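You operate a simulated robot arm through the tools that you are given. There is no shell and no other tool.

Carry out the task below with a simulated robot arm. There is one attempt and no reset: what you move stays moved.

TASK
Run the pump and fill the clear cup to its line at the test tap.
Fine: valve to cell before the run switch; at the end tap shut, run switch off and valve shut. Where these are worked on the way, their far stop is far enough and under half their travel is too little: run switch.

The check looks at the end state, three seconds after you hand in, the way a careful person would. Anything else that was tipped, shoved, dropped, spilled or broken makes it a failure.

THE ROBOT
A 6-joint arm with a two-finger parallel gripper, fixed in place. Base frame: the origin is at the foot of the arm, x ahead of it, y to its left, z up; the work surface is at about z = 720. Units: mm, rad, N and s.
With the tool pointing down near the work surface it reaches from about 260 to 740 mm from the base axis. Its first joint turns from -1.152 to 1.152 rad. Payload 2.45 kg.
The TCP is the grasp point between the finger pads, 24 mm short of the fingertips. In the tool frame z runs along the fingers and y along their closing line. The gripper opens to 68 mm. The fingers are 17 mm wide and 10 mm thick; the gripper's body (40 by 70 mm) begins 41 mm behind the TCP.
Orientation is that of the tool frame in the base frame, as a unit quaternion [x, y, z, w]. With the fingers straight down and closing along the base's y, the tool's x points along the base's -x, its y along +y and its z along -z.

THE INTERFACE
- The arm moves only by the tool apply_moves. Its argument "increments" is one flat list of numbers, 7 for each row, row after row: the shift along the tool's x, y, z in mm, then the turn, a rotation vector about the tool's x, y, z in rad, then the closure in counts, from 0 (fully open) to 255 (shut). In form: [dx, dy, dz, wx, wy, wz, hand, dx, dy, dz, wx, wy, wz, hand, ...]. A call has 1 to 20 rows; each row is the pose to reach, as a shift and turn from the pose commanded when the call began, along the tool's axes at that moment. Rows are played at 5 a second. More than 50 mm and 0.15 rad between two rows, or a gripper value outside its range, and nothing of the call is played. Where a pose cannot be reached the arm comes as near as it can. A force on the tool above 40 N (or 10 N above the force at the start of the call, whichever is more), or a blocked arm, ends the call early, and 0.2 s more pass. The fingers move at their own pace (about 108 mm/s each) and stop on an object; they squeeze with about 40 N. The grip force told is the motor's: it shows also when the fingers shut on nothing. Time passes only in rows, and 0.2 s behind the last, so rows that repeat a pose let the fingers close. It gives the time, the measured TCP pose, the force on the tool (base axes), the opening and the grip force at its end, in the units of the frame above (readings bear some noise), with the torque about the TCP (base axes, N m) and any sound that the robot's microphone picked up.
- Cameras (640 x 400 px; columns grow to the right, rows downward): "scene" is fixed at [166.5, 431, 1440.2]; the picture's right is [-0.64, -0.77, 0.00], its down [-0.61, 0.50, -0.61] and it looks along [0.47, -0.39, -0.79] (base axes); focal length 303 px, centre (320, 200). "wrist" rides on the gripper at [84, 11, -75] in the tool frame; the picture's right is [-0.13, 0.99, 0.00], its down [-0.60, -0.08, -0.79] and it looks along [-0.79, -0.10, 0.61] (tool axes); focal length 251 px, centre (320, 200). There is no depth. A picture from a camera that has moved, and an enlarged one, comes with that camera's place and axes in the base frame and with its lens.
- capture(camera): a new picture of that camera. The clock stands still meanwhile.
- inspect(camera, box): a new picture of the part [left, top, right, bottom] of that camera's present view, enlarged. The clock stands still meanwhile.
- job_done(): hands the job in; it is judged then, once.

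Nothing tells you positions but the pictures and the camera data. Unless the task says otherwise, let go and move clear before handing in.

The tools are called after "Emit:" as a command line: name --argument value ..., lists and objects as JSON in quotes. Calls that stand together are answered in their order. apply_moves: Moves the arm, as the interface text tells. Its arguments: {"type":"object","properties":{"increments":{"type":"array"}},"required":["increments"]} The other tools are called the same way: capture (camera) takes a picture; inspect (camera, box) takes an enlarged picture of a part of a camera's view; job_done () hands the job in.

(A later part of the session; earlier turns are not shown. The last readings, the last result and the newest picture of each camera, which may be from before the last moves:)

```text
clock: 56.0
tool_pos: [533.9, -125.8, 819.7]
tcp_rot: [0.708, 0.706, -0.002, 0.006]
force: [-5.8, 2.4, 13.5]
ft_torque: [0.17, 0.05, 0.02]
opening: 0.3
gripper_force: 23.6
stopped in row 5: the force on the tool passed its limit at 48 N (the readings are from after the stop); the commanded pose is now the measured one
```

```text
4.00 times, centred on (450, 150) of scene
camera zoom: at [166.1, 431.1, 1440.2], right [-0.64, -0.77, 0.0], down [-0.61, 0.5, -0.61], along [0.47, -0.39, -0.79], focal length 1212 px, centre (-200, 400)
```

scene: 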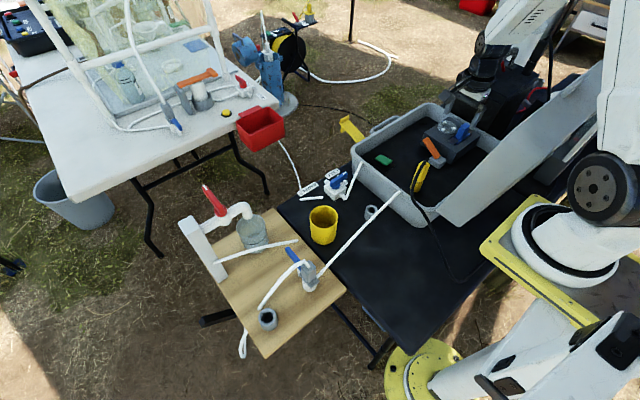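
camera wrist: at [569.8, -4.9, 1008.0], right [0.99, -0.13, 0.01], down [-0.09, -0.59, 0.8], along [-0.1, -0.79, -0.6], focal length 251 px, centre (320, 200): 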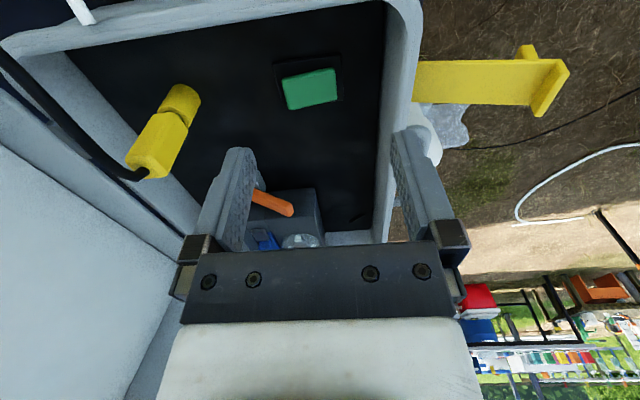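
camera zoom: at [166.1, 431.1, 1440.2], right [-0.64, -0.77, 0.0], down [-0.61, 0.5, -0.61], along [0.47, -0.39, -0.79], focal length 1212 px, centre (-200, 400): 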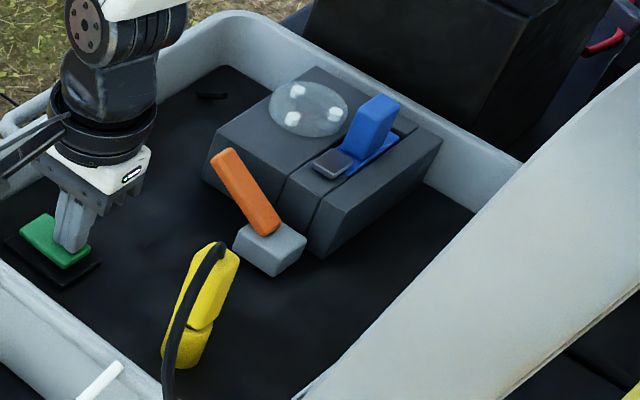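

The green one is rigid at nearly 50 N, so it's a fixed decoy, and the blue fin is the part that actually moves. I'll go back and grip the fin squarely on both y faces so I can feel how it really moves without tilting it.

Emit:
apply_moves --increments '[0, 0, -30, 0, 0, 0, 255, 0, 0, -70, 0, 0, 0, 255, 0, 0, -110, 0, 0, 0, 200, 0, 0, -150, 0, 0, 0, 80]'

Emit:
inspect --camera "scene" --box '[370, 140, 410, 170]'

```text
clock: 57.0
tool_pos: [534.1, -125.9, 969.1]
tcp_rot: [0.707, 0.707, -0.002, 0.006]
force: [0.0, 0.0, 0.8]
ft_torque: [-0.03, -0.03, 0.01]
opening: 46.6
gripper_force: 0.1
```

```text
13.33 times, centred on (390, 155) of scene
camera zoom: at [166.4, 431.0, 1440.2], right [-0.64, -0.77, 0.0], down [-0.61, 0.5, -0.61], along [0.47, -0.39, -0.79], focal length 4040 px, centre (-613, 800)
```

zoom: 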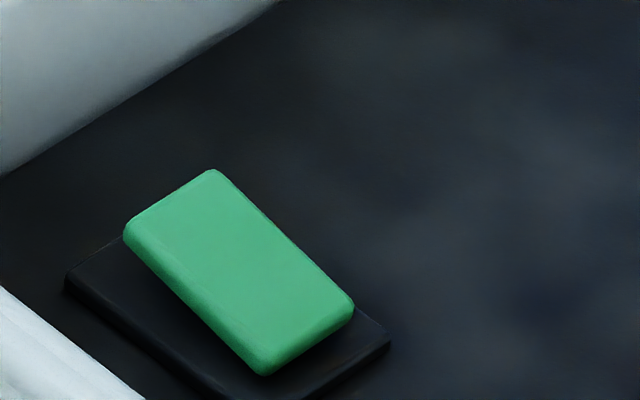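

The green rocker did flip: its +x end is now up. I'll check whether the pump rotor is turning.

Emit:
inspect --camera "scene" --box '[435, 95, 495, 145]'

Emit:
apply_moves --increments '[0, 0, 0, 0, 0, 0, 80, 0, 0, 0, 0, 0, 0, 80]'

Emit:
inspect --camera "scene" --box '[435, 95, 495, 145]'

Emit:
capture --camera "scene"

```text
8.00 times, centred on (465, 120) of scene
camera zoom: at [166.4, 431.0, 1440.2], right [-0.64, -0.77, 0.0], down [-0.61, 0.5, -0.61], along [0.47, -0.39, -0.79], focal length 2424 px, centre (-840, 840)
```

zoom: 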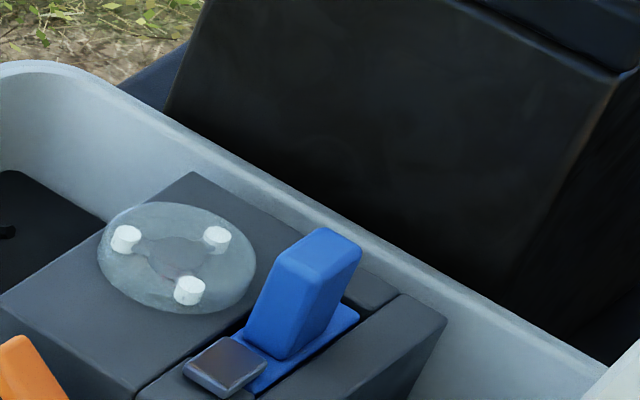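

```text
clock: 57.6
tool_pos: [533.5, -125.7, 968.7]
tcp_rot: [0.708, 0.706, -0.002, 0.007]
force: [0.1, 0.0, -0.6]
ft_torque: [0.04, -0.03, 0.01]
opening: 46.5
gripper_force: 0.1
```

```text
8.00 times, centred on (465, 120) of scene
camera zoom: at [166.5, 431.0, 1440.2], right [-0.64, -0.77, 0.0], down [-0.61, 0.5, -0.61], along [0.47, -0.39, -0.79], focal length 2424 px, centre (-840, 840)
```

zoom: 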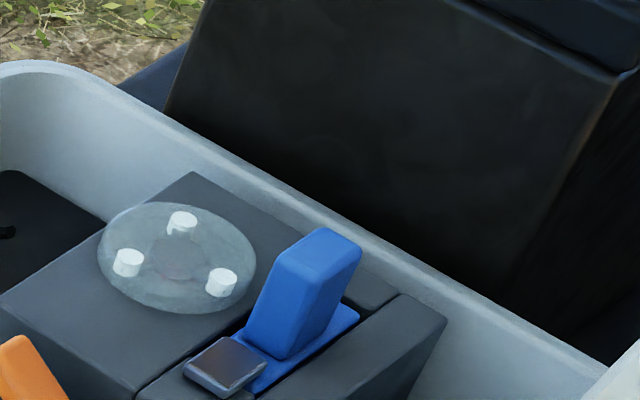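

```text
taken
```

scene: 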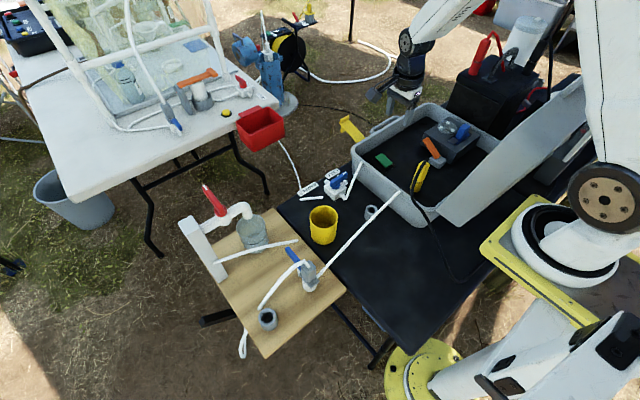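

The rotor is turning, so the green rocker is the run switch and the pump is running. Next I'll go to the tap, squaring up the hand and returning to default yaw on the way.

Emit:
apply_moves --increments '[0, 0, -20, 0.007, 0.0127, 0, 0]'

Emit:
apply_moves --increments '[42, 0.6, -7, 0, 0, -0.1428, 0, 85, 1.2, -13, 0, 0, -0.2856, 0, 127, 1.8, -20, 0, 0, -0.4284, 0, 169, 2.4, -27, 0, 0, -0.5712, 0, 212, 3, -33, 0, 0, -0.714, 0, 254, 3.6, -40, 0, 0, -0.8568, 0, 297, 4.2, -47, 0, 0, -0.9996, 0, 339, 4.8, -53, 0, 0, -1.1424, 0, 381, 5.4, -60, 0, 0, -1.2852, 0, 424, 6, -66, 0, 0, -1.428, 0, 466, 6.5, -71, 0, 0, -1.5708, 0]'

Emit:
capture --camera "wrist"

Emit:
inspect --camera "wrist" --box '[260, 20, 460, 180]'

Emit:
inspect --camera "scene" --box '[180, 170, 300, 270]'

```text
clock: 58.0
tool_pos: [532.6, -124.3, 988.5]
tcp_rot: [0.707, 0.707, 0.0, -0.001]
force: [-0.2, 1.0, -0.6]
ft_torque: [-0.02, -0.03, 0.02]
opening: 68.2
gripper_force: 0.1
```

```text
clock: 60.4
tool_pos: [540.5, 342.3, 1059.7]
tcp_rot: [0.0, 1.0, 0.0, 0.0]
force: [0.3, -0.1, -1.0]
ft_torque: [0.01, 0.04, -0.01]
opening: 68.0
gripper_force: 0.2
```

```text
taken
camera wrist: at [458.2, 353.5, 1134.8], right [0.13, 0.99, 0.0], down [0.6, -0.08, 0.79], along [0.79, -0.1, -0.61], focal length 251 px, centre (320, 200)
```

wrist: 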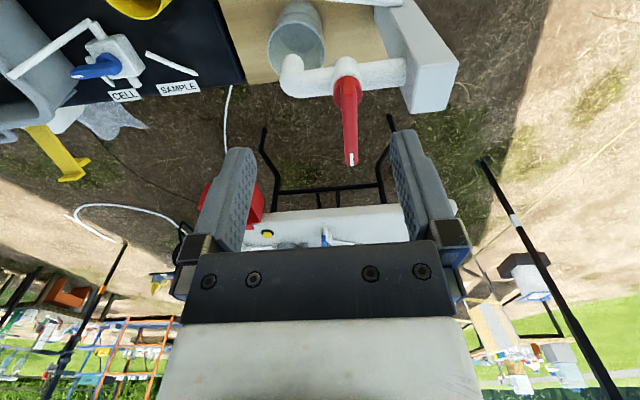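

```text
2.50 times, centred on (360, 100) of wrist
camera zoom: at [458.2, 353.5, 1134.8], right [0.13, 0.99, 0.0], down [0.6, -0.08, 0.79], along [0.79, -0.1, -0.61], focal length 629 px, centre (220, 450)
```

zoom: 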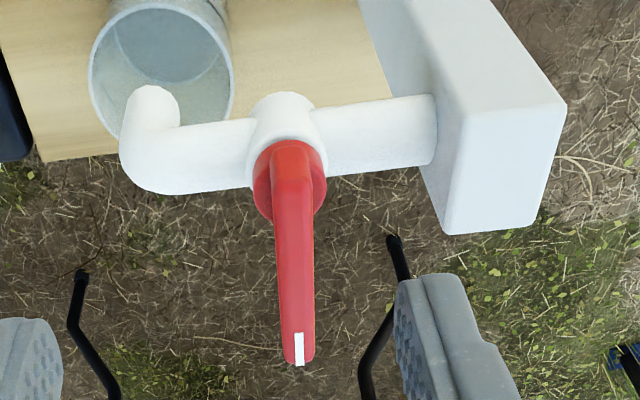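

```text
4.00 times, centred on (240, 220) of scene
camera zoom: at [166.5, 431.0, 1440.2], right [-0.64, -0.77, 0.0], down [-0.61, 0.5, -0.61], along [0.47, -0.39, -0.79], focal length 1212 px, centre (640, 120)
```

zoom: 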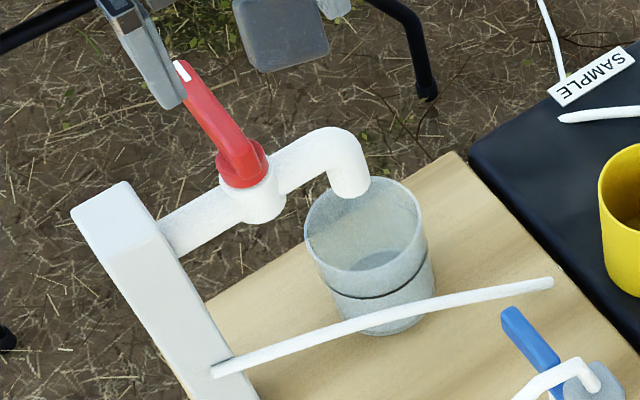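

The tap lever points +x, perpendicular to the pipe, so it's closed. Its hub is near (572, 362) and its tip near (628, 362, 961). I'll position narrowed fingers above the lever about 42 mm out from the hub and check alignment.

Emit:
apply_moves --increments '[-25, 6.5, 15, 0, 0, 0, 150, -50, 13, 30, 0, 0, 0, 157, -73.5, 19.4, 48, 0, 0, 0, 157, -73.5, 19.4, 60, 0, 0, 0, 157]'

Emit:
capture --camera "wrist"

Emit:
inspect --camera "wrist" --box '[260, 20, 400, 180]'

Emit:
inspect --camera "scene" --box '[180, 170, 300, 270]'

```text
clock: 61.4
tool_pos: [614.7, 360.8, 999.7]
tcp_rot: [0.001, 1.0, 0.0, -0.001]
force: [-0.1, 0.4, 0.0]
ft_torque: [0.05, 0.04, -0.02]
opening: 26.2
gripper_force: 0.1
```

```text
taken
camera wrist: at [531.5, 371.9, 1075.0], right [0.13, 0.99, 0.0], down [0.6, -0.08, 0.79], along [0.79, -0.1, -0.61], focal length 251 px, centre (320, 200)
```

wrist: 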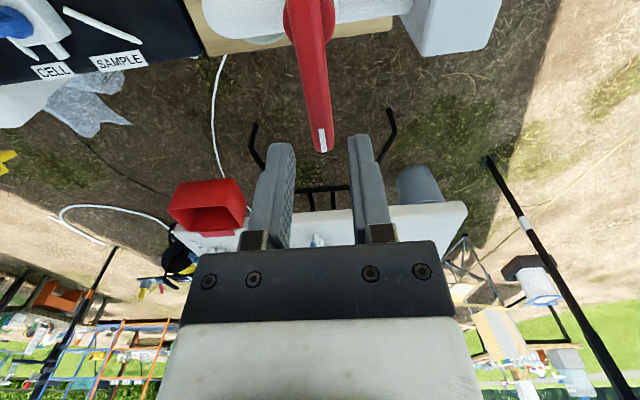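

```text
2.50 times, centred on (330, 100) of wrist
camera zoom: at [531.5, 371.9, 1075.0], right [0.13, 0.99, 0.0], down [0.6, -0.08, 0.79], along [0.79, -0.1, -0.61], focal length 629 px, centre (295, 450)
```

zoom: 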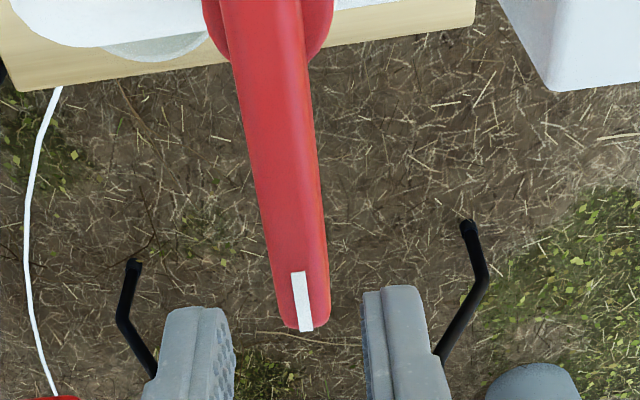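

```text
4.00 times, centred on (240, 220) of scene
camera zoom: at [166.5, 431.0, 1440.2], right [-0.64, -0.77, 0.0], down [-0.61, 0.5, -0.61], along [0.47, -0.39, -0.79], focal length 1212 px, centre (640, 120)
```

zoom: 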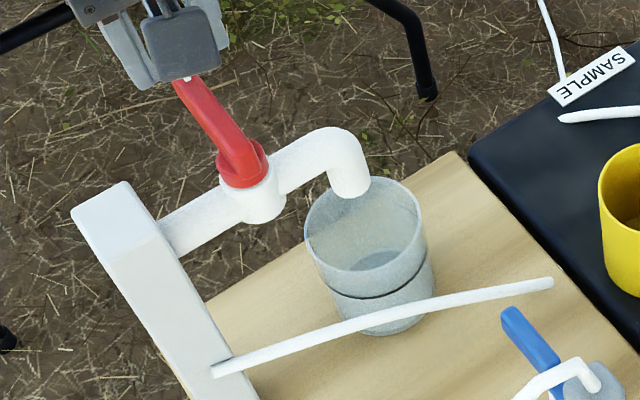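

Alignment is good, with the lever centred between the fingers. I'll lower to cage the lever and narrow the fingers, without clamping.

Emit:
apply_moves --increments '[0, 0, 12, 0, 0, 0, 157, 0, 0, 24, 0, 0, 0, 157, 0, 0, 36, 0, 0, 0, 157, 0, 0, 36, 0, 0, 0, 185, 0, 0, 36, 0, 0, 0, 190]'

Emit:
capture --camera "wrist"

Emit:
inspect --camera "scene" --box '[180, 160, 300, 260]'

```text
clock: 62.6
tool_pos: [615.1, 359.9, 963.2]
tcp_rot: [0.0, 1.0, 0.001, 0.0]
force: [-0.7, 0.3, 0.2]
ft_torque: [-0.01, -0.01, 0.02]
opening: 17.4
gripper_force: 0.1
```

```text
taken
camera wrist: at [531.4, 371.7, 1038.8], right [0.13, 0.99, 0.0], down [0.6, -0.08, 0.79], along [0.79, -0.1, -0.61], focal length 251 px, centre (320, 200)
```

wrist: 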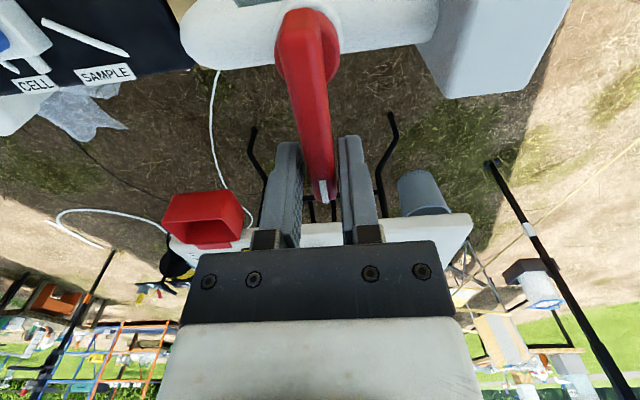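

```text
4.00 times, centred on (240, 210) of scene
camera zoom: at [166.5, 431.0, 1440.2], right [-0.64, -0.77, 0.0], down [-0.61, 0.5, -0.61], along [0.47, -0.39, -0.79], focal length 1212 px, centre (640, 160)
```

zoom: 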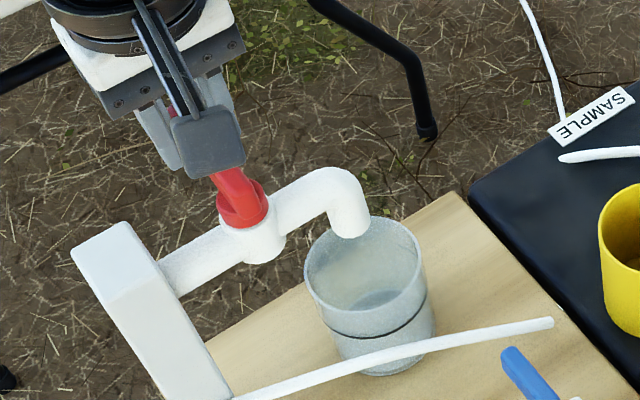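

Emit:
apply_moves --increments '[0.42, -5.96, 0, 0, 0, 0.14, 190, 1.66, -11.8, 0, 0, 0, 0.28, 190, 3.7, -17.4, 0, 0, 0, 0.42, 190]'

Emit:
inspect --camera "scene" --box '[180, 160, 300, 260]'

Emit:
capture --camera "wrist"

```text
clock: 63.4
tool_pos: [610.8, 343.7, 963.9]
tcp_rot: [0.21, 0.978, 0.001, 0.0]
force: [-0.4, 0.8, 0.5]
ft_torque: [0.03, 0.0, 0.0]
opening: 17.7
gripper_force: 0.3
```

```text
4.00 times, centred on (240, 210) of scene
camera zoom: at [166.5, 431.0, 1440.2], right [-0.64, -0.77, 0.0], down [-0.61, 0.5, -0.61], along [0.47, -0.39, -0.79], focal length 1212 px, centre (640, 160)
```

zoom: 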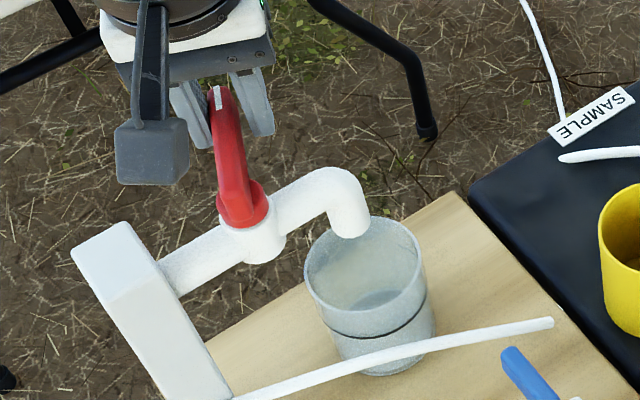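

```text
taken
camera wrist: at [539.8, 387.4, 1038.7], right [0.53, 0.85, 0.0], down [0.52, -0.32, 0.79], along [0.67, -0.42, -0.61], focal length 251 px, centre (320, 200)
```

wrist: 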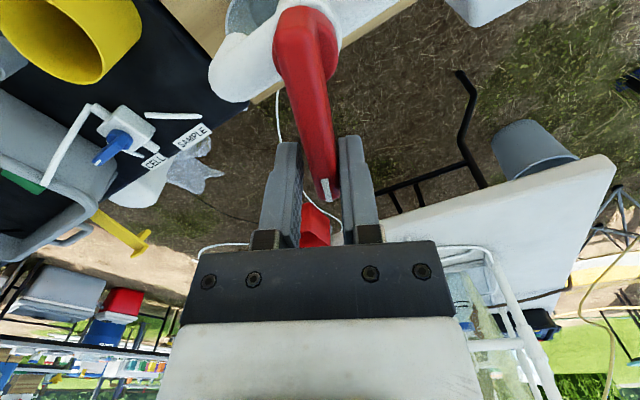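

The lever turns freely toward the outlet side, with no stream yet at about 24°. I'll open a bit more and check.

Emit:
apply_moves --increments '[0.42, -5.96, 0, 0, 0, 0.14, 190, 1.66, -11.8, 0, 0, 0, 0.28, 190]'

Emit:
inspect --camera "scene" --box '[180, 160, 300, 260]'

Emit:
inspect --camera "scene" --box '[240, 200, 300, 260]'

```text
clock: 64.0
tool_pos: [604.1, 332.4, 963.9]
tcp_rot: [0.346, 0.938, 0.0, -0.001]
force: [0.6, 1.7, 0.6]
ft_torque: [0.0, -0.02, 0.05]
opening: 18.0
gripper_force: 0.4
```

```text
4.00 times, centred on (240, 210) of scene
camera zoom: at [166.5, 431.0, 1440.2], right [-0.64, -0.77, 0.0], down [-0.61, 0.5, -0.61], along [0.47, -0.39, -0.79], focal length 1212 px, centre (640, 160)
```

zoom: 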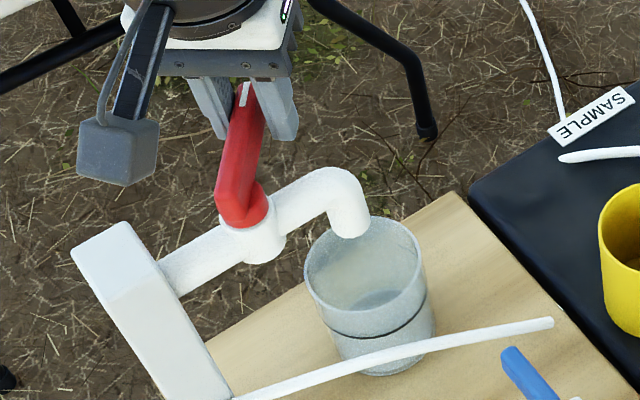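

```text
6.67 times, centred on (270, 230) of scene
camera zoom: at [166.5, 431.0, 1440.2], right [-0.64, -0.77, 0.0], down [-0.61, 0.5, -0.61], along [0.47, -0.39, -0.79], focal length 2020 px, centre (653, 0)
```

zoom: 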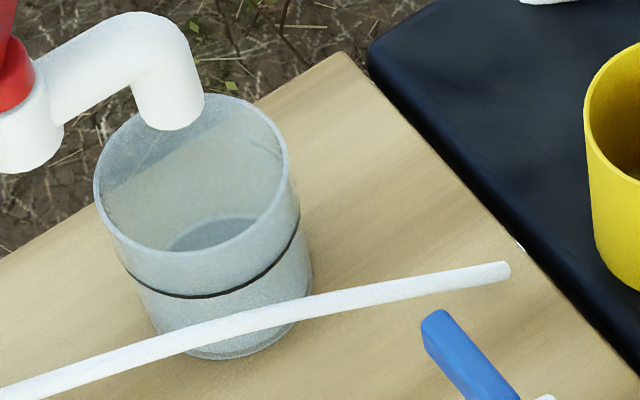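

Emit:
apply_moves --increments '[0.42, -5.96, 0, 0, 0, 0.14, 190, 1.66, -11.8, 0, 0, 0, 0.28, 190]'

Emit:
inspect --camera "scene" --box '[180, 160, 300, 260]'

Emit:
inspect --camera "scene" --box '[240, 200, 300, 260]'

```text
clock: 64.6
tool_pos: [595.2, 325.5, 962.4]
tcp_rot: [0.473, 0.881, 0.0, -0.001]
force: [1.1, 0.1, 0.6]
ft_torque: [0.0, 0.01, 0.0]
opening: 17.7
gripper_force: 0.2
```

```text
4.00 times, centred on (240, 210) of scene
camera zoom: at [166.5, 431.0, 1440.2], right [-0.64, -0.77, 0.0], down [-0.61, 0.5, -0.61], along [0.47, -0.39, -0.79], focal length 1212 px, centre (640, 160)
```

zoom: 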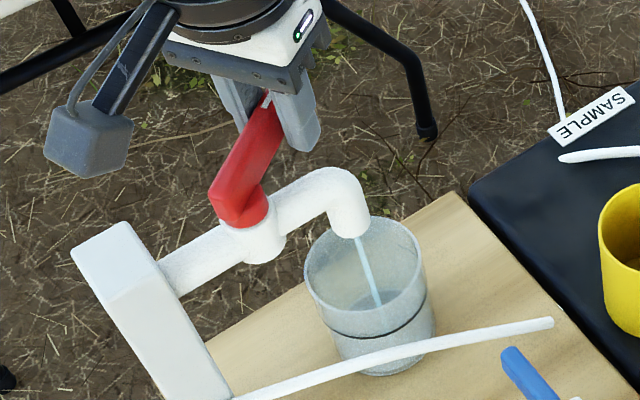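

```text
6.67 times, centred on (270, 230) of scene
camera zoom: at [166.5, 431.0, 1440.2], right [-0.64, -0.77, 0.0], down [-0.61, 0.5, -0.61], along [0.47, -0.39, -0.79], focal length 2020 px, centre (653, 0)
```

zoom: 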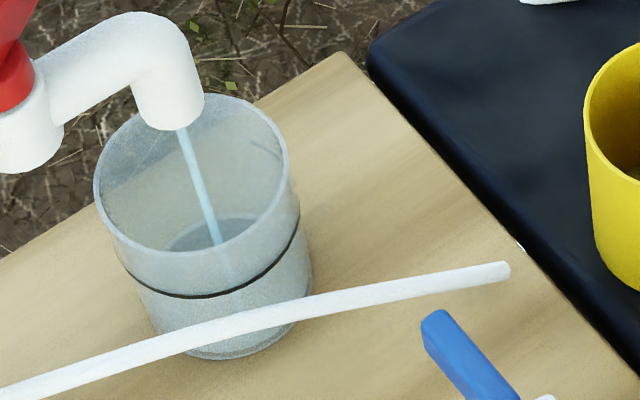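

Water is now flowing in a thin stream into the cup. I'll hold here for about a second and see how fast the level rises.

Emit:
apply_moves --increments '[0, 0, 0, 0, 0, 0, 190, 0, 0, 0, 0, 0, 0, 190, 0, 0, 0, 0, 0, 0, 190, 0, 0, 0, 0, 0, 0, 190]'

Emit:
inspect --camera "scene" --box '[240, 200, 300, 260]'

Emit:
capture --camera "wrist"

```text
clock: 65.6
tool_pos: [594.0, 325.3, 962.2]
tcp_rot: [0.472, 0.882, 0.0, -0.001]
force: [-0.7, 0.2, -0.1]
ft_torque: [-0.01, 0.0, -0.01]
opening: 17.2
gripper_force: 0.0
```

```text
6.67 times, centred on (270, 230) of scene
camera zoom: at [166.5, 431.0, 1440.2], right [-0.64, -0.77, 0.0], down [-0.61, 0.5, -0.61], along [0.47, -0.39, -0.79], focal length 2020 px, centre (653, 0)
```

zoom: 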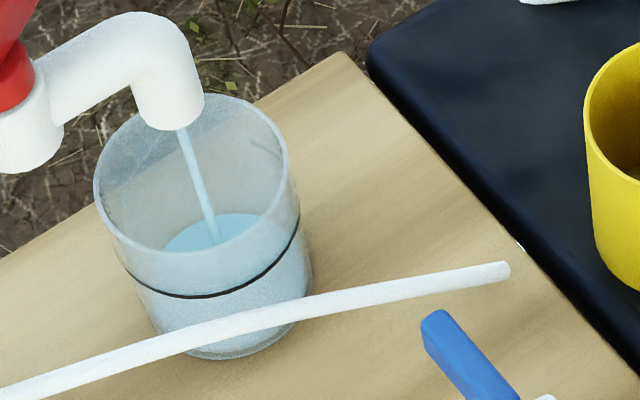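

```text
taken
camera wrist: at [558.5, 401.0, 1038.3], right [0.9, 0.44, 0.0], down [0.27, -0.55, 0.79], along [0.35, -0.71, -0.61], focal length 251 px, centre (320, 200)
```

wrist: 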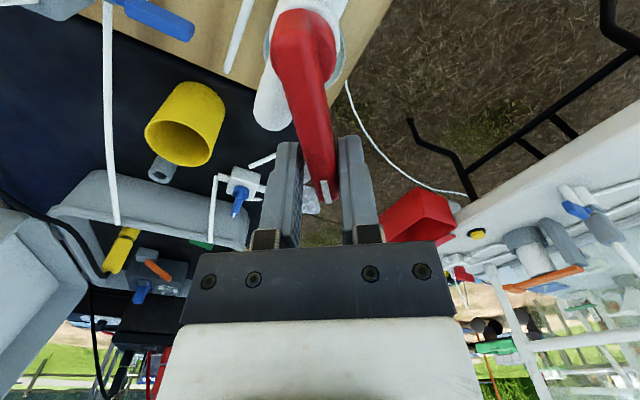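

The level rises slowly at about 3 mm/s, and the line is around 45 mm up. I'll keep this opening and wait in short intervals.

Emit:
apply_moves --increments '[0, 0, 0, 0, 0, 0, 190, 0, 0, 0, 0, 0, 0, 190, 0, 0, 0, 0, 0, 0, 190, 0, 0, 0, 0, 0, 0, 190, 0, 0, 0, 0, 0, 0, 190, 0, 0, 0, 0, 0, 0, 190, 0, 0, 0, 0, 0, 0, 190, 0, 0, 0, 0, 0, 0, 190, 0, 0, 0, 0, 0, 0, 190, 0, 0, 0, 0, 0, 0, 190, 0, 0, 0, 0, 0, 0, 190, 0, 0, 0, 0, 0, 0, 190, 0, 0, 0, 0, 0, 0, 190, 0, 0, 0, 0, 0, 0, 190]'

Emit:
inspect --camera "scene" --box '[240, 200, 300, 260]'

```text
clock: 68.6
tool_pos: [594.8, 325.7, 963.3]
tcp_rot: [0.472, 0.882, 0.0, -0.001]
force: [-0.8, 0.2, 0.5]
ft_torque: [-0.03, -0.02, -0.03]
opening: 17.4
gripper_force: 0.1
```

```text
6.67 times, centred on (270, 230) of scene
camera zoom: at [166.5, 431.0, 1440.2], right [-0.64, -0.77, 0.0], down [-0.61, 0.5, -0.61], along [0.47, -0.39, -0.79], focal length 2020 px, centre (653, 0)
```

zoom: 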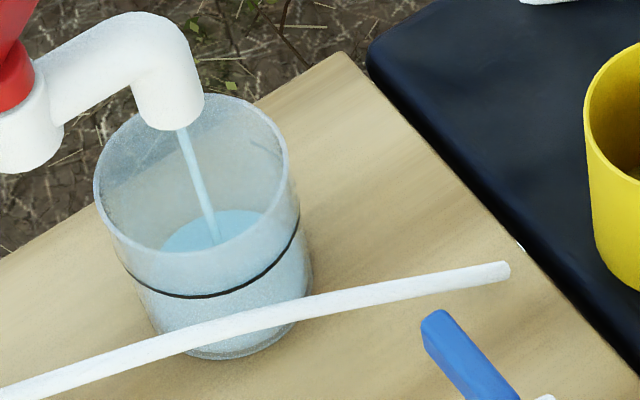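

The rise is only about 0.8 mm/s at this opening, so I'll open further to speed it up.

Emit:
apply_moves --increments '[0.42, -5.96, 0, 0, 0, 0.14, 190, 1.66, -11.8, 0, 0, 0, 0.28, 190, 1.66, -11.8, 0, 0, 0, 0.28, 190, 1.66, -11.8, 0, 0, 0, 0.28, 190, 1.66, -11.8, 0, 0, 0, 0.28, 190, 1.66, -11.8, 0, 0, 0, 0.28, 190, 1.66, -11.8, 0, 0, 0, 0.28, 190]'

Emit:
inspect --camera "scene" --box '[240, 200, 300, 260]'

Emit:
inspect --camera "scene" --box '[180, 160, 300, 260]'

```text
clock: 70.2
tool_pos: [584.2, 319.5, 962.8]
tcp_rot: [0.59, 0.807, 0.001, -0.001]
force: [-0.7, 0.0, -0.2]
ft_torque: [0.04, -0.02, -0.02]
opening: 17.3
gripper_force: 0.0
```

```text
6.67 times, centred on (270, 230) of scene
camera zoom: at [166.5, 431.0, 1440.2], right [-0.64, -0.77, 0.0], down [-0.61, 0.5, -0.61], along [0.47, -0.39, -0.79], focal length 2020 px, centre (653, 0)
```

zoom: 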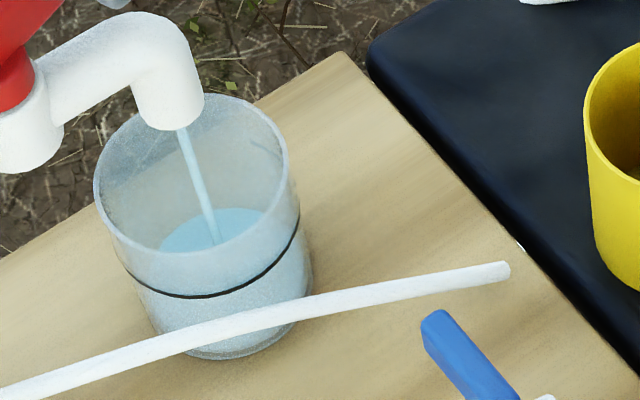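

```text
4.00 times, centred on (240, 210) of scene
camera zoom: at [166.5, 431.0, 1440.2], right [-0.64, -0.77, 0.0], down [-0.61, 0.5, -0.61], along [0.47, -0.39, -0.79], focal length 1212 px, centre (640, 160)
```

zoom: 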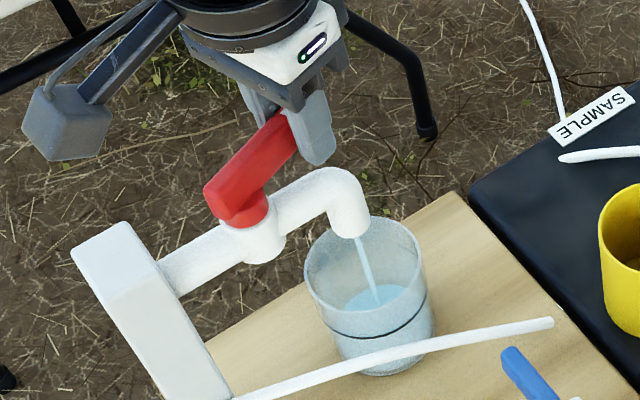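

Emit:
apply_moves --increments '[0, 0, 0, 0, 0, 0, 190, 0, 0, 0, 0, 0, 0, 190, 0, 0, 0, 0, 0, 0, 190, 0, 0, 0, 0, 0, 0, 190, 0, 0, 0, 0, 0, 0, 190, 0, 0, 0, 0, 0, 0, 190, 0, 0, 0, 0, 0, 0, 190, 0, 0, 0, 0, 0, 0, 190, 0, 0, 0, 0, 0, 0, 190, 0, 0, 0, 0, 0, 0, 190, 0, 0, 0, 0, 0, 0, 190, 0, 0, 0, 0, 0, 0, 190, 0, 0, 0, 0, 0, 0, 190, 0, 0, 0, 0, 0, 0, 190, 0, 0, 0, 0, 0, 0, 190, 0, 0, 0, 0, 0, 0, 190, 0, 0, 0, 0, 0, 0, 190, 0, 0, 0, 0, 0, 0, 190, 0, 0, 0, 0, 0, 0, 190, 0, 0, 0, 0, 0, 0, 190]'

Emit:
inspect --camera "scene" --box '[240, 200, 300, 260]'

```text
clock: 74.4
tool_pos: [584.2, 319.2, 961.7]
tcp_rot: [0.591, 0.807, 0.001, -0.001]
force: [-0.2, 0.9, 0.2]
ft_torque: [0.04, 0.01, -0.01]
opening: 17.3
gripper_force: 0.0
```

```text
6.67 times, centred on (270, 230) of scene
camera zoom: at [166.5, 431.0, 1440.2], right [-0.64, -0.77, 0.0], down [-0.61, 0.5, -0.61], along [0.47, -0.39, -0.79], focal length 2020 px, centre (653, 0)
```

zoom: 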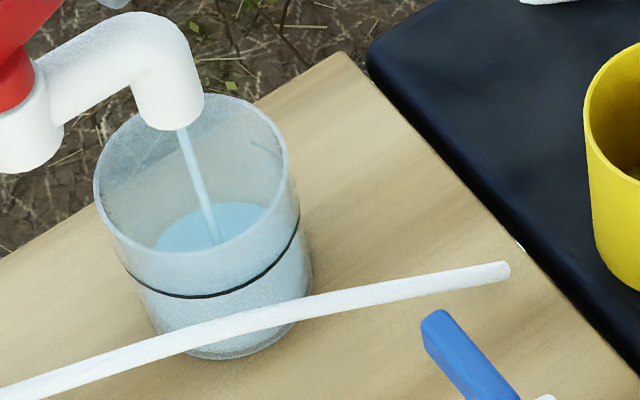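

The level is rising about 1 mm/s. I'll wait two more intervals and check.

Emit:
apply_moves --increments '[0, 0, 0, 0, 0, 0, 190, 0, 0, 0, 0, 0, 0, 190, 0, 0, 0, 0, 0, 0, 190, 0, 0, 0, 0, 0, 0, 190, 0, 0, 0, 0, 0, 0, 190, 0, 0, 0, 0, 0, 0, 190, 0, 0, 0, 0, 0, 0, 190, 0, 0, 0, 0, 0, 0, 190, 0, 0, 0, 0, 0, 0, 190, 0, 0, 0, 0, 0, 0, 190, 0, 0, 0, 0, 0, 0, 190, 0, 0, 0, 0, 0, 0, 190, 0, 0, 0, 0, 0, 0, 190, 0, 0, 0, 0, 0, 0, 190, 0, 0, 0, 0, 0, 0, 190, 0, 0, 0, 0, 0, 0, 190, 0, 0, 0, 0, 0, 0, 190, 0, 0, 0, 0, 0, 0, 190, 0, 0, 0, 0, 0, 0, 190, 0, 0, 0, 0, 0, 0, 190]'

Emit:
apply_moves --increments '[0, 0, 0, 0, 0, 0, 190, 0, 0, 0, 0, 0, 0, 190, 0, 0, 0, 0, 0, 0, 190, 0, 0, 0, 0, 0, 0, 190, 0, 0, 0, 0, 0, 0, 190, 0, 0, 0, 0, 0, 0, 190, 0, 0, 0, 0, 0, 0, 190, 0, 0, 0, 0, 0, 0, 190, 0, 0, 0, 0, 0, 0, 190, 0, 0, 0, 0, 0, 0, 190, 0, 0, 0, 0, 0, 0, 190, 0, 0, 0, 0, 0, 0, 190, 0, 0, 0, 0, 0, 0, 190, 0, 0, 0, 0, 0, 0, 190, 0, 0, 0, 0, 0, 0, 190, 0, 0, 0, 0, 0, 0, 190, 0, 0, 0, 0, 0, 0, 190, 0, 0, 0, 0, 0, 0, 190, 0, 0, 0, 0, 0, 0, 190, 0, 0, 0, 0, 0, 0, 190]'

Emit:
inspect --camera "scene" --box '[240, 200, 300, 260]'

```text
clock: 78.6
tool_pos: [583.4, 320.7, 963.1]
tcp_rot: [0.59, 0.807, 0.0, 0.0]
force: [0.2, -0.5, 0.0]
ft_torque: [0.01, 0.01, -0.01]
opening: 17.4
gripper_force: 0.0
```

```text
clock: 82.8
tool_pos: [582.9, 320.2, 963.5]
tcp_rot: [0.59, 0.808, 0.0, -0.001]
force: [-0.3, -0.6, -0.4]
ft_torque: [0.03, 0.0, 0.0]
opening: 17.4
gripper_force: 0.0
```

```text
6.67 times, centred on (270, 230) of scene
camera zoom: at [166.5, 431.0, 1440.2], right [-0.64, -0.77, 0.0], down [-0.61, 0.5, -0.61], along [0.47, -0.39, -0.79], focal length 2020 px, centre (653, 0)
```

zoom: 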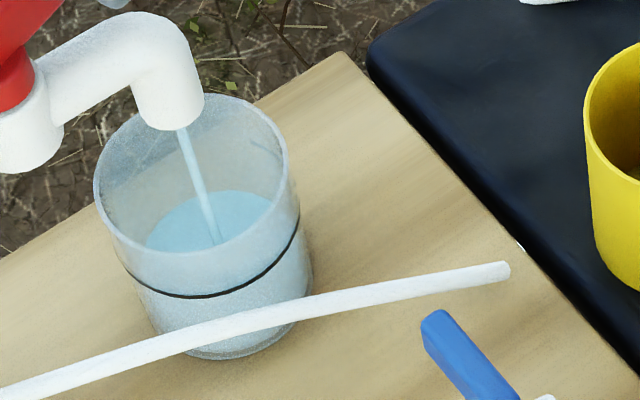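

Emit:
apply_moves --increments '[0, 0, 0, 0, 0, 0, 190, 0, 0, 0, 0, 0, 0, 190, 0, 0, 0, 0, 0, 0, 190, 0, 0, 0, 0, 0, 0, 190, 0, 0, 0, 0, 0, 0, 190, 0, 0, 0, 0, 0, 0, 190, 0, 0, 0, 0, 0, 0, 190, 0, 0, 0, 0, 0, 0, 190, 0, 0, 0, 0, 0, 0, 190, 0, 0, 0, 0, 0, 0, 190, 0, 0, 0, 0, 0, 0, 190, 0, 0, 0, 0, 0, 0, 190, 0, 0, 0, 0, 0, 0, 190, 0, 0, 0, 0, 0, 0, 190, 0, 0, 0, 0, 0, 0, 190, 0, 0, 0, 0, 0, 0, 190, 0, 0, 0, 0, 0, 0, 190, 0, 0, 0, 0, 0, 0, 190, 0, 0, 0, 0, 0, 0, 190, 0, 0, 0, 0, 0, 0, 190]'

Emit:
apply_moves --increments '[0, 0, 0, 0, 0, 0, 190, 0, 0, 0, 0, 0, 0, 190, 0, 0, 0, 0, 0, 0, 190, 0, 0, 0, 0, 0, 0, 190, 0, 0, 0, 0, 0, 0, 190, 0, 0, 0, 0, 0, 0, 190, 0, 0, 0, 0, 0, 0, 190, 0, 0, 0, 0, 0, 0, 190, 0, 0, 0, 0, 0, 0, 190, 0, 0, 0, 0, 0, 0, 190, 0, 0, 0, 0, 0, 0, 190, 0, 0, 0, 0, 0, 0, 190, 0, 0, 0, 0, 0, 0, 190, 0, 0, 0, 0, 0, 0, 190, 0, 0, 0, 0, 0, 0, 190, 0, 0, 0, 0, 0, 0, 190, 0, 0, 0, 0, 0, 0, 190, 0, 0, 0, 0, 0, 0, 190, 0, 0, 0, 0, 0, 0, 190, 0, 0, 0, 0, 0, 0, 190]'

Emit:
inspect --camera "scene" --box '[240, 200, 300, 260]'

Emit:
inspect --camera "scene" --box '[250, 212, 290, 250]'

```text
clock: 87.0
tool_pos: [584.4, 319.0, 962.4]
tcp_rot: [0.59, 0.808, 0.0, 0.0]
force: [-0.4, 0.5, 0.6]
ft_torque: [0.01, -0.03, -0.01]
opening: 17.3
gripper_force: 0.1
```

```text
clock: 91.2
tool_pos: [584.2, 320.2, 962.0]
tcp_rot: [0.59, 0.807, 0.0, -0.001]
force: [0.2, 0.0, -0.4]
ft_torque: [0.03, -0.02, 0.03]
opening: 17.2
gripper_force: 0.0
```

```text
6.67 times, centred on (270, 230) of scene
camera zoom: at [166.5, 431.0, 1440.2], right [-0.64, -0.77, 0.0], down [-0.61, 0.5, -0.61], along [0.47, -0.39, -0.79], focal length 2020 px, centre (653, 0)
```

zoom: 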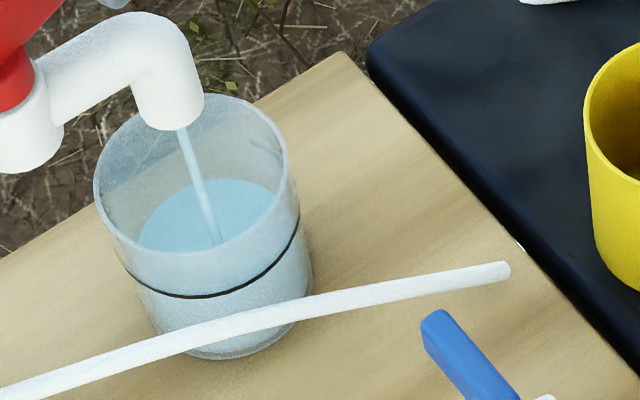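

```text
10.53 times, centred on (270, 231) of scene
camera zoom: at [166.5, 431.0, 1440.2], right [-0.64, -0.77, 0.0], down [-0.61, 0.5, -0.61], along [0.47, -0.39, -0.79], focal length 3190 px, centre (846, -126)
```

zoom: 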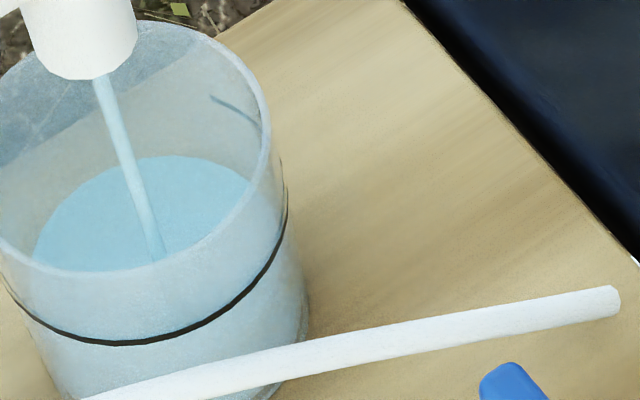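

The water's back edge keeps rising, and I estimate level-with-line at about v≈148 in this zoom. I'll wait about 12 seconds more, then refine.

Emit:
apply_moves --increments '[0, 0, 0, 0, 0, 0, 190, 0, 0, 0, 0, 0, 0, 190, 0, 0, 0, 0, 0, 0, 190, 0, 0, 0, 0, 0, 0, 190, 0, 0, 0, 0, 0, 0, 190, 0, 0, 0, 0, 0, 0, 190, 0, 0, 0, 0, 0, 0, 190, 0, 0, 0, 0, 0, 0, 190, 0, 0, 0, 0, 0, 0, 190, 0, 0, 0, 0, 0, 0, 190, 0, 0, 0, 0, 0, 0, 190, 0, 0, 0, 0, 0, 0, 190, 0, 0, 0, 0, 0, 0, 190, 0, 0, 0, 0, 0, 0, 190, 0, 0, 0, 0, 0, 0, 190, 0, 0, 0, 0, 0, 0, 190, 0, 0, 0, 0, 0, 0, 190, 0, 0, 0, 0, 0, 0, 190, 0, 0, 0, 0, 0, 0, 190, 0, 0, 0, 0, 0, 0, 190]'

Emit:
apply_moves --increments '[0, 0, 0, 0, 0, 0, 190, 0, 0, 0, 0, 0, 0, 190, 0, 0, 0, 0, 0, 0, 190, 0, 0, 0, 0, 0, 0, 190, 0, 0, 0, 0, 0, 0, 190, 0, 0, 0, 0, 0, 0, 190, 0, 0, 0, 0, 0, 0, 190, 0, 0, 0, 0, 0, 0, 190, 0, 0, 0, 0, 0, 0, 190, 0, 0, 0, 0, 0, 0, 190, 0, 0, 0, 0, 0, 0, 190, 0, 0, 0, 0, 0, 0, 190, 0, 0, 0, 0, 0, 0, 190, 0, 0, 0, 0, 0, 0, 190, 0, 0, 0, 0, 0, 0, 190, 0, 0, 0, 0, 0, 0, 190, 0, 0, 0, 0, 0, 0, 190, 0, 0, 0, 0, 0, 0, 190, 0, 0, 0, 0, 0, 0, 190, 0, 0, 0, 0, 0, 0, 190]'

Emit:
inspect --camera "scene" --box '[240, 200, 300, 260]'

Emit:
inspect --camera "scene" --box '[250, 212, 290, 250]'

```text
clock: 95.4
tool_pos: [585.5, 320.3, 963.9]
tcp_rot: [0.59, 0.807, 0.001, 0.0]
force: [-0.1, -0.4, 0.0]
ft_torque: [-0.02, 0.02, 0.02]
opening: 17.4
gripper_force: 0.1
```

```text
clock: 99.6
tool_pos: [583.5, 320.0, 962.0]
tcp_rot: [0.59, 0.807, 0.001, 0.0]
force: [-0.1, -0.2, -0.7]
ft_torque: [0.02, -0.02, 0.02]
opening: 17.3
gripper_force: 0.1
```

```text
6.67 times, centred on (270, 230) of scene
camera zoom: at [166.5, 431.0, 1440.2], right [-0.64, -0.77, 0.0], down [-0.61, 0.5, -0.61], along [0.47, -0.39, -0.79], focal length 2020 px, centre (653, 0)
```

zoom: 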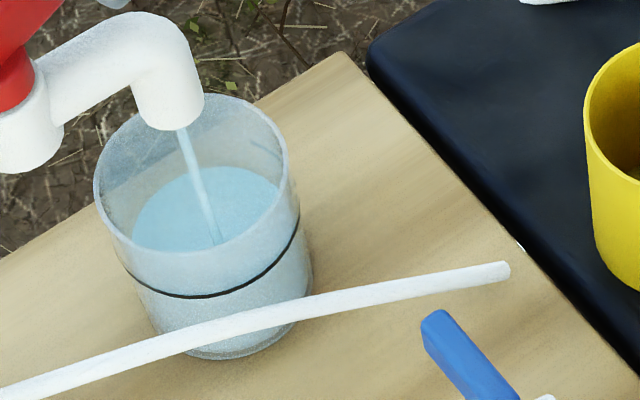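

```text
10.53 times, centred on (270, 231) of scene
camera zoom: at [166.5, 431.0, 1440.2], right [-0.64, -0.77, 0.0], down [-0.61, 0.5, -0.61], along [0.47, -0.39, -0.79], focal length 3190 px, centre (846, -126)
```

zoom: 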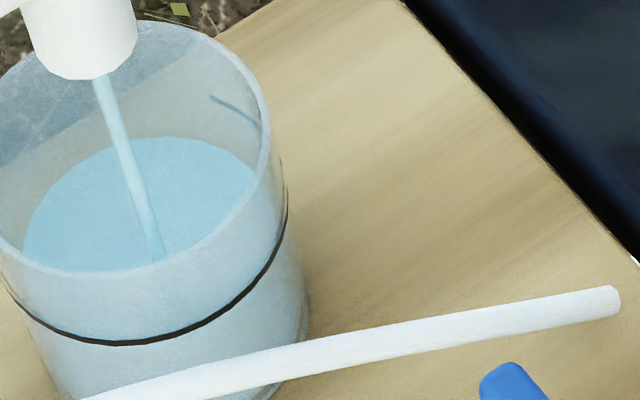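

About two-thirds of the way to the line by my estimate. I'll wait another 8 seconds and re-check.

Emit:
apply_moves --increments '[0, 0, 0, 0, 0, 0, 190, 0, 0, 0, 0, 0, 0, 190, 0, 0, 0, 0, 0, 0, 190, 0, 0, 0, 0, 0, 0, 190, 0, 0, 0, 0, 0, 0, 190, 0, 0, 0, 0, 0, 0, 190, 0, 0, 0, 0, 0, 0, 190, 0, 0, 0, 0, 0, 0, 190, 0, 0, 0, 0, 0, 0, 190, 0, 0, 0, 0, 0, 0, 190, 0, 0, 0, 0, 0, 0, 190, 0, 0, 0, 0, 0, 0, 190, 0, 0, 0, 0, 0, 0, 190, 0, 0, 0, 0, 0, 0, 190, 0, 0, 0, 0, 0, 0, 190, 0, 0, 0, 0, 0, 0, 190, 0, 0, 0, 0, 0, 0, 190, 0, 0, 0, 0, 0, 0, 190, 0, 0, 0, 0, 0, 0, 190, 0, 0, 0, 0, 0, 0, 190]'

Emit:
apply_moves --increments '[0, 0, 0, 0, 0, 0, 190, 0, 0, 0, 0, 0, 0, 190, 0, 0, 0, 0, 0, 0, 190, 0, 0, 0, 0, 0, 0, 190, 0, 0, 0, 0, 0, 0, 190, 0, 0, 0, 0, 0, 0, 190, 0, 0, 0, 0, 0, 0, 190, 0, 0, 0, 0, 0, 0, 190, 0, 0, 0, 0, 0, 0, 190, 0, 0, 0, 0, 0, 0, 190, 0, 0, 0, 0, 0, 0, 190, 0, 0, 0, 0, 0, 0, 190, 0, 0, 0, 0, 0, 0, 190, 0, 0, 0, 0, 0, 0, 190, 0, 0, 0, 0, 0, 0, 190]'

Emit:
inspect --camera "scene" --box '[240, 200, 300, 260]'

Emit:
inspect --camera "scene" --box '[250, 212, 290, 250]'

```text
clock: 103.8
tool_pos: [583.9, 321.2, 963.1]
tcp_rot: [0.59, 0.807, 0.0, -0.001]
force: [-0.3, 0.7, -0.4]
ft_torque: [0.02, 0.0, 0.01]
opening: 17.4
gripper_force: 0.0
```

```text
clock: 107.0
tool_pos: [583.6, 321.0, 963.5]
tcp_rot: [0.591, 0.807, 0.001, 0.0]
force: [0.4, 0.4, 0.3]
ft_torque: [0.01, -0.02, -0.01]
opening: 17.1
gripper_force: 0.1
```

```text
6.67 times, centred on (270, 230) of scene
camera zoom: at [166.5, 431.0, 1440.2], right [-0.64, -0.77, 0.0], down [-0.61, 0.5, -0.61], along [0.47, -0.39, -0.79], focal length 2020 px, centre (653, 0)
```

zoom: 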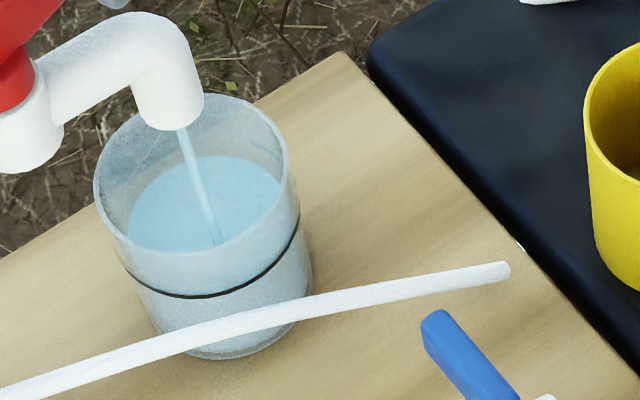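

```text
10.53 times, centred on (270, 231) of scene
camera zoom: at [166.5, 431.0, 1440.2], right [-0.64, -0.77, 0.0], down [-0.61, 0.5, -0.61], along [0.47, -0.39, -0.79], focal length 3190 px, centre (846, -126)
```

zoom: 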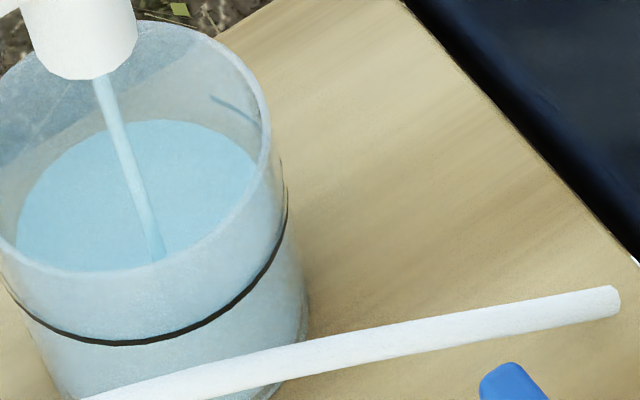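

Emit:
apply_moves --increments '[0, 0, 0, 0, 0, 0, 190, 0, 0, 0, 0, 0, 0, 190, 0, 0, 0, 0, 0, 0, 190, 0, 0, 0, 0, 0, 0, 190, 0, 0, 0, 0, 0, 0, 190, 0, 0, 0, 0, 0, 0, 190, 0, 0, 0, 0, 0, 0, 190, 0, 0, 0, 0, 0, 0, 190, 0, 0, 0, 0, 0, 0, 190, 0, 0, 0, 0, 0, 0, 190, 0, 0, 0, 0, 0, 0, 190, 0, 0, 0, 0, 0, 0, 190, 0, 0, 0, 0, 0, 0, 190, 0, 0, 0, 0, 0, 0, 190, 0, 0, 0, 0, 0, 0, 190, 0, 0, 0, 0, 0, 0, 190]'

Emit:
inspect --camera "scene" --box '[240, 200, 300, 260]'

Emit:
inspect --camera "scene" --box '[250, 212, 290, 250]'

```text
clock: 110.4
tool_pos: [583.9, 320.5, 963.6]
tcp_rot: [0.591, 0.807, 0.001, -0.001]
force: [-0.5, -0.8, -0.3]
ft_torque: [-0.05, -0.02, 0.0]
opening: 17.0
gripper_force: 0.1
```

```text
6.67 times, centred on (270, 230) of scene
camera zoom: at [166.5, 431.0, 1440.2], right [-0.64, -0.77, 0.0], down [-0.61, 0.5, -0.61], along [0.47, -0.39, -0.79], focal length 2020 px, centre (653, 0)
```

zoom: 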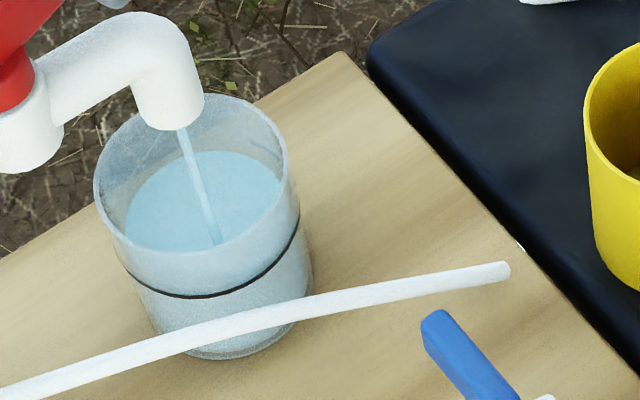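

```text
10.53 times, centred on (270, 231) of scene
camera zoom: at [166.5, 431.0, 1440.2], right [-0.64, -0.77, 0.0], down [-0.61, 0.5, -0.61], along [0.47, -0.39, -0.79], focal length 3190 px, centre (846, -126)
```

zoom: 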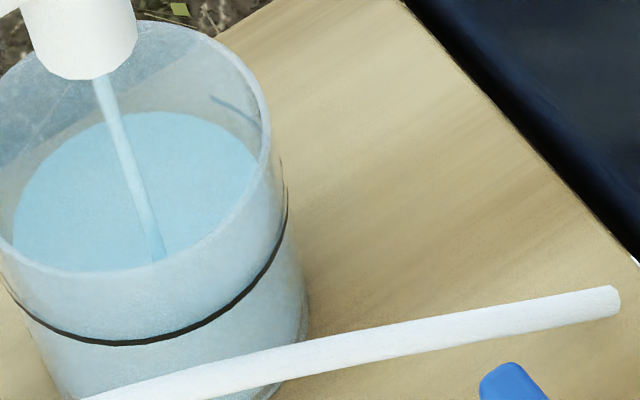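

The level is just below the line by my estimate. I'll shut the tap now, then check from the side and top up if needed.

Emit:
apply_moves --increments '[0.42, 5.96, 0, 0, 0, -0.14, 190, 1.66, 11.8, 0, 0, 0, -0.28, 190, 3.71, 17.41, 0, 0, 0, -0.42, 190, 6.52, 22.68, 0, 0, 0, -0.56, 190, 10.04, 27.51, 0, 0, 0, -0.7, 190, 14.2, 31.8, 0, 0, 0, -0.84, 190, 18.92, 35.46, 0, 0, 0, -0.98, 190, 24.1, 38.43, 0, 0, 0, -1.12, 190, 29.64, 40.65, 0, 0, 0, -1.26, 190, 32.1, 41.36, 0, 0, 0, -1.32, 190, 32.1, 41.36, 0, 0, 0, -1.32, 190]'

Emit:
inspect --camera "scene" --box '[180, 160, 300, 260]'

Emit:
inspect --camera "scene" --box '[250, 212, 290, 250]'

Emit:
capture --camera "wrist"

```text
clock: 112.8
tool_pos: [614.0, 364.2, 962.1]
tcp_rot: [-0.03, 1.0, 0.001, 0.0]
force: [0.5, 0.1, 0.0]
ft_torque: [0.01, 0.01, 0.01]
opening: 17.4
gripper_force: 0.2
```

```text
4.00 times, centred on (240, 210) of scene
camera zoom: at [166.5, 431.0, 1440.2], right [-0.64, -0.77, 0.0], down [-0.61, 0.5, -0.61], along [0.47, -0.39, -0.79], focal length 1212 px, centre (640, 160)
```

zoom: 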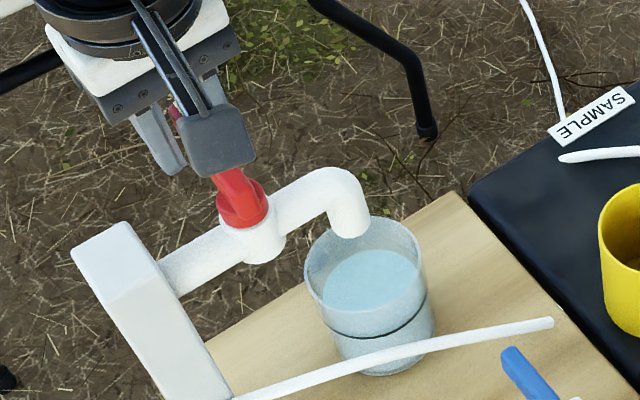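

```text
10.53 times, centred on (270, 231) of scene
camera zoom: at [166.5, 431.0, 1440.2], right [-0.64, -0.77, 0.0], down [-0.61, 0.5, -0.61], along [0.47, -0.39, -0.79], focal length 3190 px, centre (846, -126)
```

zoom: 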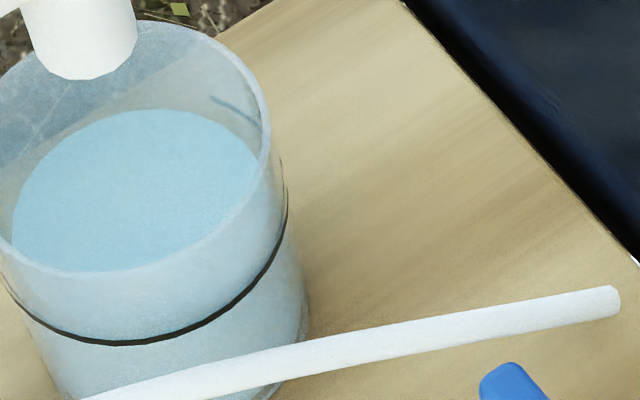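

```text
taken
camera wrist: at [530.4, 369.4, 1038.5], right [0.07, 1.0, 0.0], down [0.61, -0.04, 0.79], along [0.79, -0.05, -0.61], focal length 251 px, centre (320, 200)
```

wrist: 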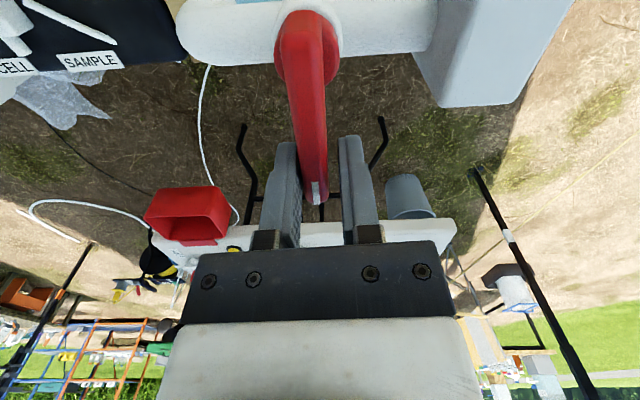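

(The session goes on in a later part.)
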